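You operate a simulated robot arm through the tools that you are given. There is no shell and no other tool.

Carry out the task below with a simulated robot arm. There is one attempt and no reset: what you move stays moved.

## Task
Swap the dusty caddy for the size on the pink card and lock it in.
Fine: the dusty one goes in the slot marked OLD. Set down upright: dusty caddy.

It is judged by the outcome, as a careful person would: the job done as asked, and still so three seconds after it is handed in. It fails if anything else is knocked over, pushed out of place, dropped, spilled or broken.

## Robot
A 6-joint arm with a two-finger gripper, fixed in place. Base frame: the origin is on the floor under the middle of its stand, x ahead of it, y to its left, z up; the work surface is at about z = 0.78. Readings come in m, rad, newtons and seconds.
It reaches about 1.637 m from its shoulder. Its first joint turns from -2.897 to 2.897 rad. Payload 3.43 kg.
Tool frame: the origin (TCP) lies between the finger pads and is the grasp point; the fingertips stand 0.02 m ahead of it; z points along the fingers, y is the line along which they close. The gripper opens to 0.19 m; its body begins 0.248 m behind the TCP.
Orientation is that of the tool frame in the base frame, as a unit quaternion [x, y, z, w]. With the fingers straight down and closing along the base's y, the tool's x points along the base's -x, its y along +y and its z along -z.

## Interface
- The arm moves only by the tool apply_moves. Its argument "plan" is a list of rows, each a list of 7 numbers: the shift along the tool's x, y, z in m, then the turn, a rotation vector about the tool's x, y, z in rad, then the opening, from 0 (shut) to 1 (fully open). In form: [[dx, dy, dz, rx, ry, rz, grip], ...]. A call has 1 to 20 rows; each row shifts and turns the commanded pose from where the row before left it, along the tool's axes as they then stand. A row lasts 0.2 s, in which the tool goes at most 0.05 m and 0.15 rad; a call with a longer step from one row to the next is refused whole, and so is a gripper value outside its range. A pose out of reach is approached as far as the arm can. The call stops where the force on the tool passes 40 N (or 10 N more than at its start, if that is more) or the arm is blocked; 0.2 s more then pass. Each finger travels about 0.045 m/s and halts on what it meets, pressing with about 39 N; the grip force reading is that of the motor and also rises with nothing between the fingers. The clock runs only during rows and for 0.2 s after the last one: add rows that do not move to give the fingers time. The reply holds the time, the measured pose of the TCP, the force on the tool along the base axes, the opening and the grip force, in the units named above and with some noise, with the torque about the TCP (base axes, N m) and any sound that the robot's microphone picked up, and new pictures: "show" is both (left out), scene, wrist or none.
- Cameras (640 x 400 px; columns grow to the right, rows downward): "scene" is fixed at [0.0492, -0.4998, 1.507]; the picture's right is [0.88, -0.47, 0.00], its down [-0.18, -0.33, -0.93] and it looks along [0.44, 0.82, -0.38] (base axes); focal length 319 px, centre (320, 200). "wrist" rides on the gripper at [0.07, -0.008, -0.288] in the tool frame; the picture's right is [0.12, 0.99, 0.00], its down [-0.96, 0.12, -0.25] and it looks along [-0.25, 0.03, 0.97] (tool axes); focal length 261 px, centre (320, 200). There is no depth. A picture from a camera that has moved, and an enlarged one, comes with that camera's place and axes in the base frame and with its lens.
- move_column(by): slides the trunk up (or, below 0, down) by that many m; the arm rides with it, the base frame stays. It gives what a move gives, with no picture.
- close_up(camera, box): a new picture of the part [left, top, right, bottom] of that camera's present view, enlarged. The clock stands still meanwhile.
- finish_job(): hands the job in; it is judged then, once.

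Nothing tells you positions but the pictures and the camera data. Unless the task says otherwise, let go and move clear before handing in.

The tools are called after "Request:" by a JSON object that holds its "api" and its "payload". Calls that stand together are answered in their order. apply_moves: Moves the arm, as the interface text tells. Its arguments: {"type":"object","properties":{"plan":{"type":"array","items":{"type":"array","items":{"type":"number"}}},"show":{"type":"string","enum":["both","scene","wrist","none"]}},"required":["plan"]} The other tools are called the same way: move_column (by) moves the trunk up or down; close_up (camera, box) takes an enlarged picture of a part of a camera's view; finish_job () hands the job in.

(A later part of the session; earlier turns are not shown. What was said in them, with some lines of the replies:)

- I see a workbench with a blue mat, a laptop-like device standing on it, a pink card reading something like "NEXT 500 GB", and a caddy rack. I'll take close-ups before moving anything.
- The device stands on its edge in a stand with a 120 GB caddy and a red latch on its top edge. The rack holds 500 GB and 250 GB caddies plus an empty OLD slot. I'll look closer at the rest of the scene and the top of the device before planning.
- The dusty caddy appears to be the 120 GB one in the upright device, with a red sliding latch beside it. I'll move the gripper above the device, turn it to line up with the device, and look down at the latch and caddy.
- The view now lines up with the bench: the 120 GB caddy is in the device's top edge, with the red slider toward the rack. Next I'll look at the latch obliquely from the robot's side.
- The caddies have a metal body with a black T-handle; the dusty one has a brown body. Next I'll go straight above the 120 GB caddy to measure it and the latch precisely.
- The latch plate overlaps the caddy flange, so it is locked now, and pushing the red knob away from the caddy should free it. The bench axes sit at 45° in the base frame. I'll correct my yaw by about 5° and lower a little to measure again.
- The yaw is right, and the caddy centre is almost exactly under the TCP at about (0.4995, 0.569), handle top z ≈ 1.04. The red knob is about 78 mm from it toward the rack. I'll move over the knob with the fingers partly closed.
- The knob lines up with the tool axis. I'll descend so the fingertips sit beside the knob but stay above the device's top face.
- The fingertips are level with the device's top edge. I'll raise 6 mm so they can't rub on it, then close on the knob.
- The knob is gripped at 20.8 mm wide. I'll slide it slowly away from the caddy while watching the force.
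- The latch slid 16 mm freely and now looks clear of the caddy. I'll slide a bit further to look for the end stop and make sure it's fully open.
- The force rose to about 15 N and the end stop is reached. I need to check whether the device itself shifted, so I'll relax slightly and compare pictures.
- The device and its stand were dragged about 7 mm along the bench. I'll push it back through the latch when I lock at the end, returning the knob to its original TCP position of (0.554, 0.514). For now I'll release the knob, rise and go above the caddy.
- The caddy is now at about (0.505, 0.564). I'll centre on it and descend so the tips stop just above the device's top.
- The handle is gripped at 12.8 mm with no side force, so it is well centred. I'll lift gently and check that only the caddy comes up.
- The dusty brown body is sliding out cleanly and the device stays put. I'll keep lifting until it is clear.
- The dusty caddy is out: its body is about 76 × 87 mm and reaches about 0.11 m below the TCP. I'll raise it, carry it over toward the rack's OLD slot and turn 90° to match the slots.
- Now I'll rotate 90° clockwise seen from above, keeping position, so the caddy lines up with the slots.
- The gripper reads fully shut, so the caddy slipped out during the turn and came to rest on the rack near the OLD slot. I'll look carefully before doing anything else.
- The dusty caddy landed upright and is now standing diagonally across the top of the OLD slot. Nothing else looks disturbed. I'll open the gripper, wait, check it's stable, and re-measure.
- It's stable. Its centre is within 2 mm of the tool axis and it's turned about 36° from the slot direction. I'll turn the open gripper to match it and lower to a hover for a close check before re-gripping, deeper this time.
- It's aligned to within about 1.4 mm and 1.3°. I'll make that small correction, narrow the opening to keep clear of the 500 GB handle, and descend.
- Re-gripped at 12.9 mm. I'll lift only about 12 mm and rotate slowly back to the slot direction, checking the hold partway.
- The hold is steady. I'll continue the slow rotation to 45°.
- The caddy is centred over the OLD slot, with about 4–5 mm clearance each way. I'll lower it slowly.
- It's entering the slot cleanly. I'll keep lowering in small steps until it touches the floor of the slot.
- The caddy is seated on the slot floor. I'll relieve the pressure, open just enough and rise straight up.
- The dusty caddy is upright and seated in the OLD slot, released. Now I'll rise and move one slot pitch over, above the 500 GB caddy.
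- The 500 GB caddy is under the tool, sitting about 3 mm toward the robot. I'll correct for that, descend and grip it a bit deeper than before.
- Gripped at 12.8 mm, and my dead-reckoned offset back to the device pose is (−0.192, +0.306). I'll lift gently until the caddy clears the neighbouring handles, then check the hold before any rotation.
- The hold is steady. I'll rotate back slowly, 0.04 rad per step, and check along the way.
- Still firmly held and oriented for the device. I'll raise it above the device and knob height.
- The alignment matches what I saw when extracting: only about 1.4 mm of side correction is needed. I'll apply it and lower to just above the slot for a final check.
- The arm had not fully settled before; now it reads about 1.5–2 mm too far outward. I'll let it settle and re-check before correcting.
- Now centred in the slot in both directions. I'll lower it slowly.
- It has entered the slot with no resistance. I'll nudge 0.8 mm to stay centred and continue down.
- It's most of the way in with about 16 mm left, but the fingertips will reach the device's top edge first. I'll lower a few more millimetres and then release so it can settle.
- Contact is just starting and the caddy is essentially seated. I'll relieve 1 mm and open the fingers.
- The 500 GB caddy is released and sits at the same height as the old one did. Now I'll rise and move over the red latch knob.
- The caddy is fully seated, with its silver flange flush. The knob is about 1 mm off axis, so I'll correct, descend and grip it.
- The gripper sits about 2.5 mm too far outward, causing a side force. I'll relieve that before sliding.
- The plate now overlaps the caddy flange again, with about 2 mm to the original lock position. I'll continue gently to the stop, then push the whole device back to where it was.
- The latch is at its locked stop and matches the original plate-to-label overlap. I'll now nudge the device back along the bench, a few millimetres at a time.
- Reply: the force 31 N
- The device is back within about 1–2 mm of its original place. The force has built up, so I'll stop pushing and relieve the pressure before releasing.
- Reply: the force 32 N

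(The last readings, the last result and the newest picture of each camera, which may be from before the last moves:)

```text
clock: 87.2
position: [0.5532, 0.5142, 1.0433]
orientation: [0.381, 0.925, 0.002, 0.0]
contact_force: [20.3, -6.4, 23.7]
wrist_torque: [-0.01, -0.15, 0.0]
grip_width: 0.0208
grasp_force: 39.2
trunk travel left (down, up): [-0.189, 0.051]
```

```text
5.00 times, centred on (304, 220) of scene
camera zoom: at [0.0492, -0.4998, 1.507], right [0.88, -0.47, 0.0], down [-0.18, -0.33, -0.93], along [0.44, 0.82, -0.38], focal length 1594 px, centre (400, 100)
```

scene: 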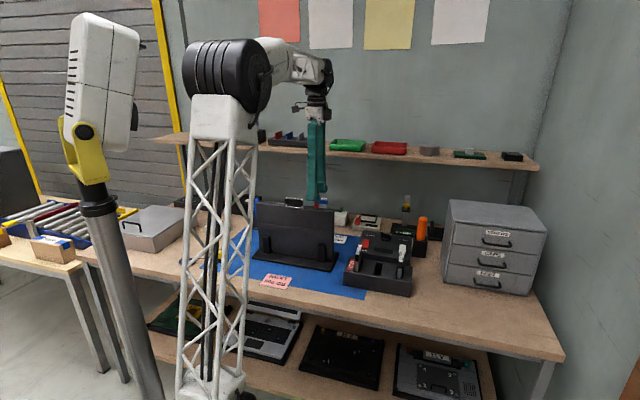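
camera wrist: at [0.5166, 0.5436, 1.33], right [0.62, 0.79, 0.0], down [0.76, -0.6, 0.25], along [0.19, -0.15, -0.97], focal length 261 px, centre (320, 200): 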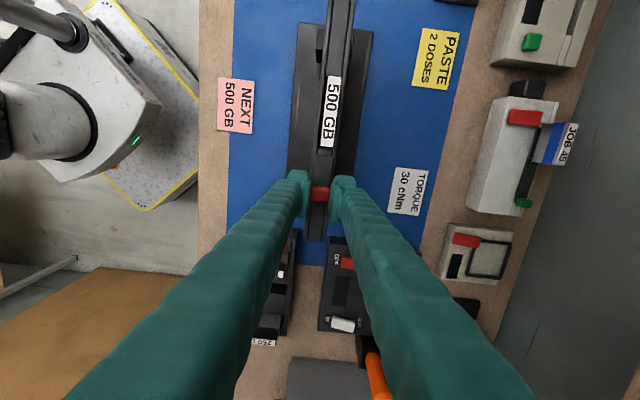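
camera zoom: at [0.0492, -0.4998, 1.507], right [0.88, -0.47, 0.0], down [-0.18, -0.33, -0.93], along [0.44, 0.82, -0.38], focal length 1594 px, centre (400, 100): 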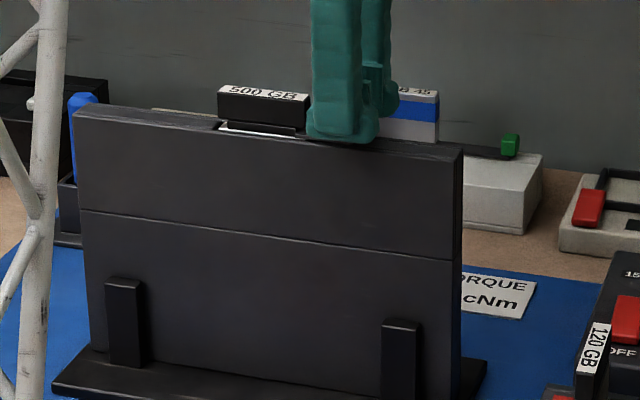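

Request:
{"api": "apply_moves", "payload": {"plan": [[-0.0008, -0.0005, 0, 0, 0, 0, 0.0], [-0.0008, 0, 0, 0, 0, 0, 0.0], [0, 0, 0, 0, 0, 0, 0.0]], "show": "none"}}

Request:
{"api": "close_up", "payload": {"camera": "wrist", "box": [256, 110, 384, 190]}}

Request:
{"api": "close_up", "payload": {"camera": "scene", "box": [240, 180, 368, 260]}}

```text
clock: 88.0
position: [0.5537, 0.5147, 1.0437]
orientation: [0.381, 0.925, 0.0, -0.001]
contact_force: [12.2, 8.7, 23.7]
wrist_torque: [0.18, -0.06, -0.01]
grip_width: 0.0207
grasp_force: 39.0
trunk travel left (down, up): [-0.189, 0.051]
```

```text
5.00 times, centred on (320, 150) of wrist
camera zoom: at [0.4982, 0.5587, 1.3307], right [0.62, 0.79, 0.0], down [0.76, -0.6, 0.25], along [0.19, -0.15, -0.97], focal length 1303 px, centre (320, 450)
```

zoom: 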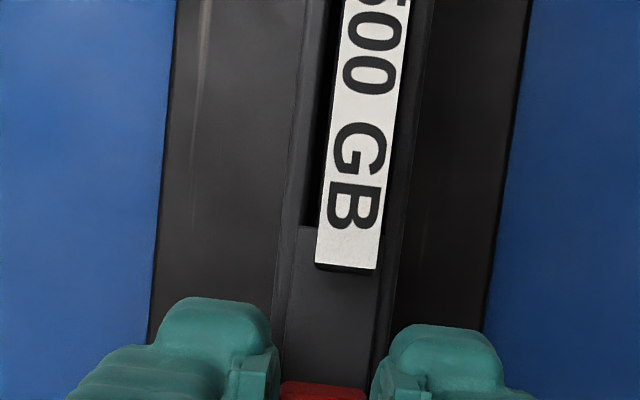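

```text
5.00 times, centred on (304, 220) of scene
camera zoom: at [0.0492, -0.4998, 1.507], right [0.88, -0.47, 0.0], down [-0.18, -0.33, -0.93], along [0.44, 0.82, -0.38], focal length 1594 px, centre (400, 100)
```

zoom: 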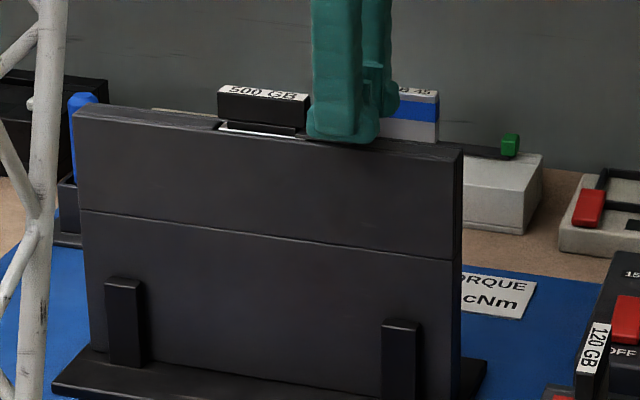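

Request:
{"api": "apply_moves", "payload": {"plan": [[0, 0.0006, -0.0005, 0, 0, 0, 0.0], [0, 0.0006, -0.0005, 0, 0, 0, 0.0], [0, 0, 0, 0, 0, 0, 0.0]], "show": "none"}}

Request:
{"api": "close_up", "payload": {"camera": "scene", "box": [240, 180, 368, 260]}}

```text
clock: 88.8
position: [0.5543, 0.5136, 1.044]
orientation: [0.381, 0.925, -0.001, 0.0]
contact_force: [0.2, 2.1, 3.6]
wrist_torque: [0.07, 0.06, 0.05]
grip_width: 0.0208
grasp_force: 38.8
trunk travel left (down, up): [-0.189, 0.051]
```

```text
5.00 times, centred on (304, 220) of scene
camera zoom: at [0.0492, -0.4998, 1.507], right [0.88, -0.47, 0.0], down [-0.18, -0.33, -0.93], along [0.44, 0.82, -0.38], focal length 1594 px, centre (400, 100)
```

zoom: 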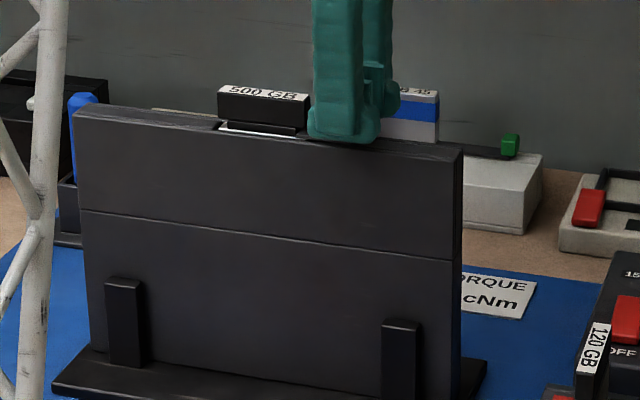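

Forces are near zero, the knob is back at its original spot, and the device has returned to place. I'll release and rise.

Request:
{"api": "apply_moves", "payload": {"plan": [[0, 0, 0, 0, 0, 0, 0.1], [0, 0, 0, 0, 0, 0, 0.25], [0, 0, 0, 0, 0, 0, 0.35], [0, 0, 0, 0, 0, 0, 0.35], [0, 0, -0.02, 0, 0, 0, 0.35], [0, 0, -0.03, 0, 0, 0, 0.35], [0, 0, 0, 0, 0, 0, 0.35]], "show": "both"}}

Request:
{"api": "close_up", "payload": {"camera": "wrist", "box": [256, 130, 384, 210]}}

Request:
{"api": "close_up", "payload": {"camera": "scene", "box": [264, 190, 328, 230]}}

Request:
{"api": "close_up", "payload": {"camera": "scene", "box": [240, 180, 368, 260]}}

```text
clock: 90.4
position: [0.5536, 0.5141, 1.0959]
orientation: [0.381, 0.924, 0.0, 0.001]
contact_force: [0.3, -0.1, 0.4]
wrist_torque: [0.02, -0.01, 0.0]
grip_width: 0.0663
grasp_force: 0.1
trunk travel left (down, up): [-0.189, 0.051]
camera wrist: at [0.4985, 0.5596, 1.3823], right [0.62, 0.79, 0.0], down [0.76, -0.6, 0.25], along [0.2, -0.15, -0.97], focal length 261 px, centre (320, 200)
```

scene: 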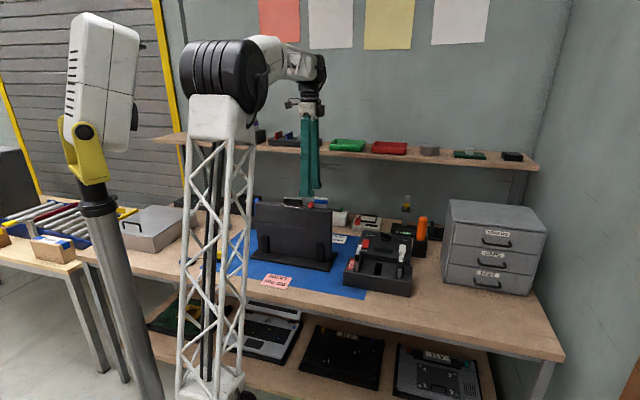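
wrist: 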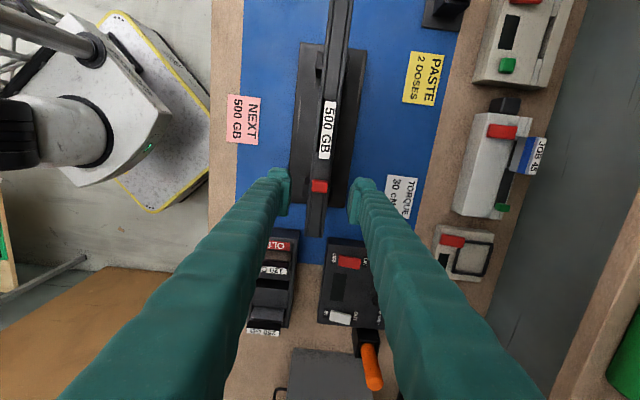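

```text
5.00 times, centred on (320, 170) of wrist
camera zoom: at [0.4985, 0.5596, 1.3823], right [0.62, 0.79, 0.0], down [0.76, -0.6, 0.25], along [0.2, -0.15, -0.97], focal length 1303 px, centre (320, 350)
```

zoom: 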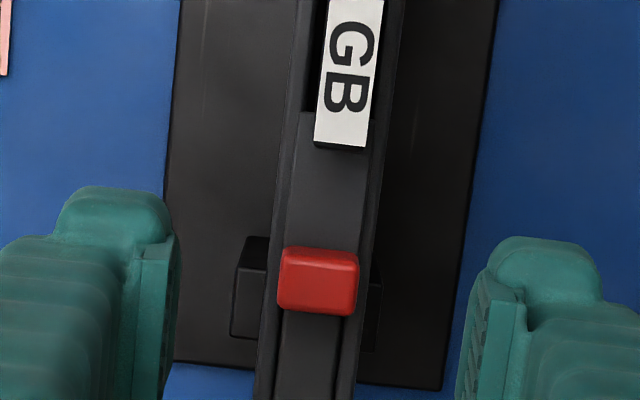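

```text
10.00 times, centred on (296, 210) of scene
camera zoom: at [0.0492, -0.4998, 1.507], right [0.88, -0.47, 0.0], down [-0.18, -0.33, -0.93], along [0.44, 0.82, -0.38], focal length 3189 px, centre (560, 100)
```

zoom: 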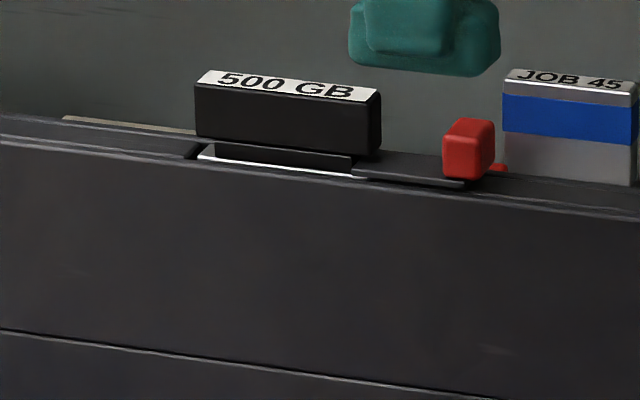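

```text
5.00 times, centred on (304, 220) of scene
camera zoom: at [0.0492, -0.4998, 1.507], right [0.88, -0.47, 0.0], down [-0.18, -0.33, -0.93], along [0.44, 0.82, -0.38], focal length 1594 px, centre (400, 100)
```

zoom: 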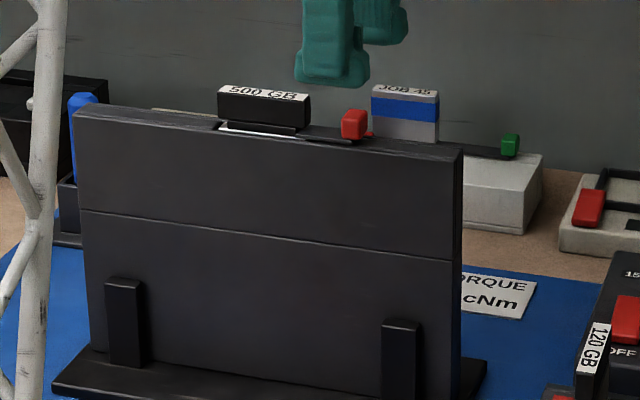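

The latch plate is back over the caddy flange, and the device and stand are in place. I'll retreat upward and inspect the final state.

Request:
{"api": "apply_moves", "payload": {"plan": [[0, 0, -0.03, 0, 0, 0, 0.35], [0, 0, -0.04, 0, 0, 0, 0.35], [0, 0, -0.04, 0, 0, 0, 0.35], [0, 0, -0.04, 0, 0, 0, 0.35], [-0.03, -0.01, -0.03, 0, 0, 0, 0.5], [-0.03, -0.02, 0, 0, 0, 0, 0.5], [-0.03, -0.02, 0, 0, 0, 0, 0.5], [0, 0, 0, 0, 0, 0, 0.5], [0, 0, 0, 0, 0, 0, 0.5]], "show": "both"}}

Request:
{"api": "close_up", "payload": {"camera": "wrist", "box": [240, 40, 432, 160]}}

Request:
{"api": "close_up", "payload": {"camera": "scene", "box": [330, 210, 442, 300]}}

Request:
{"api": "close_up", "payload": {"camera": "scene", "box": [220, 180, 460, 330]}}

```text
clock: 92.4
position: [0.583, 0.4162, 1.2736]
orientation: [0.382, 0.924, 0.0, 0.0]
contact_force: [0.3, 0.2, -0.6]
wrist_torque: [-0.01, -0.02, -0.02]
grip_width: 0.0951
grasp_force: 0.1
trunk travel left (down, up): [-0.189, 0.051]
camera wrist: at [0.5276, 0.4613, 1.5603], right [0.62, 0.79, 0.0], down [0.76, -0.6, 0.25], along [0.2, -0.15, -0.97], focal length 261 px, centre (320, 200)
```

scene: 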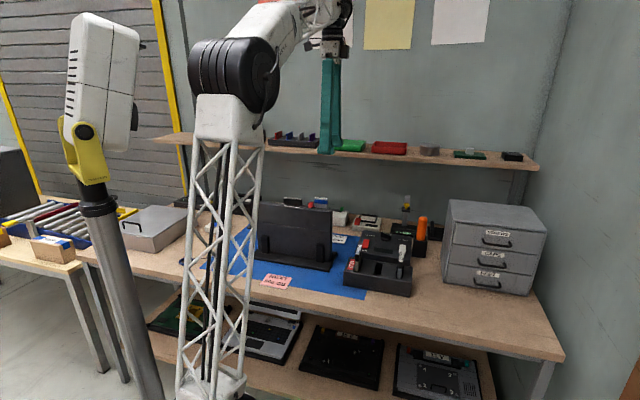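
wrist: 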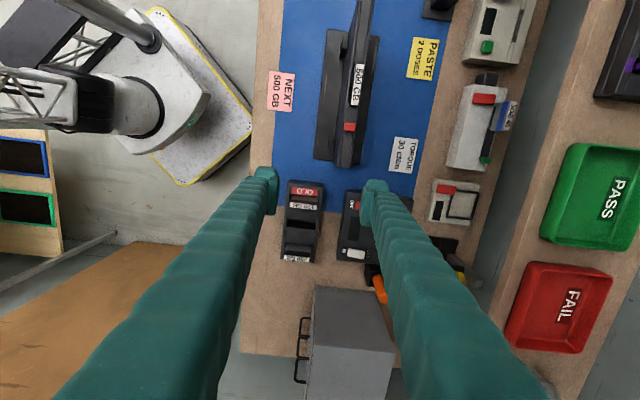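

```text
3.33 times, centred on (336, 100) of wrist
camera zoom: at [0.5276, 0.4613, 1.5603], right [0.62, 0.79, 0.0], down [0.76, -0.6, 0.25], along [0.2, -0.15, -0.97], focal length 869 px, centre (267, 533)
```

zoom: 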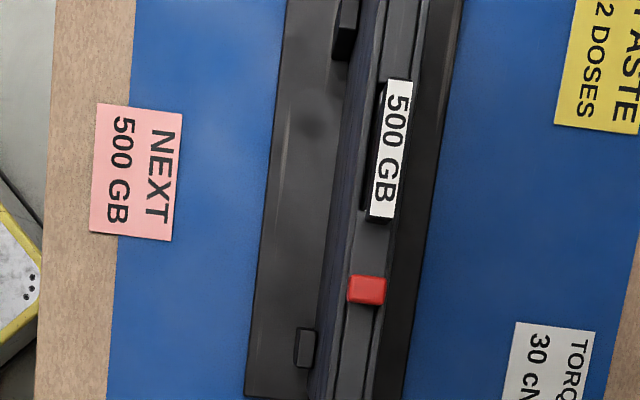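

```text
4.44 times, centred on (386, 255) of scene
camera zoom: at [0.0492, -0.4998, 1.507], right [0.88, -0.47, 0.0], down [-0.18, -0.33, -0.93], along [0.44, 0.82, -0.38], focal length 1417 px, centre (27, -44)
```

zoom: 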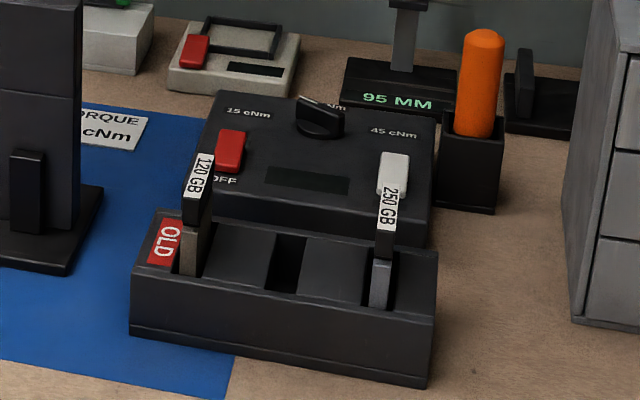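

```text
2.67 times, centred on (340, 255) of scene
camera zoom: at [0.0492, -0.4998, 1.507], right [0.88, -0.47, 0.0], down [-0.18, -0.33, -0.93], along [0.44, 0.82, -0.38], focal length 850 px, centre (267, 53)
```

zoom: 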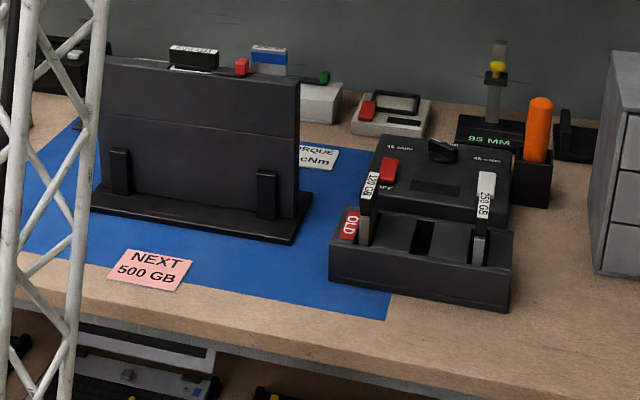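

The final check looks right. The 500 GB caddy is seated in the device with the latch locked over it. The dusty 120 GB caddy stands upright in the OLD slot, the 250 GB is untouched, and the device is back within about 1–2 mm of its original spot. The arm is clear, so I'm handing in.

Request:
{"api": "finish_job", "payload": {}}

```text
The job is handed in.
```

The swap is done: the 500 GB caddy named on the pink card is seated in the device with the latch locked over it. The dusty 120 GB caddy stands upright in the OLD slot. Two things went wrong along the way:

- **Dropped caddy:** the dusty caddy slipped out of the gripper during a turn and fell about a quarter of a metre onto the rack. It landed upright and I saw no damage. I picked it up again and seated it in the OLD slot.
- **Device moved:** when I opened the latch, I pulled it too hard against its end stop and dragged the device about 7 mm along the bench. While locking the new caddy I pushed it back, and it now sits within about 1–2 mm of where it started.

Nothing else on the bench looks disturbed: the 250 GB caddy and the rack are where they were. I did not pull on the new caddy to test the lock. I judged it locked because the latch reached its stop and the plate overlaps the caddy as it did at the start.
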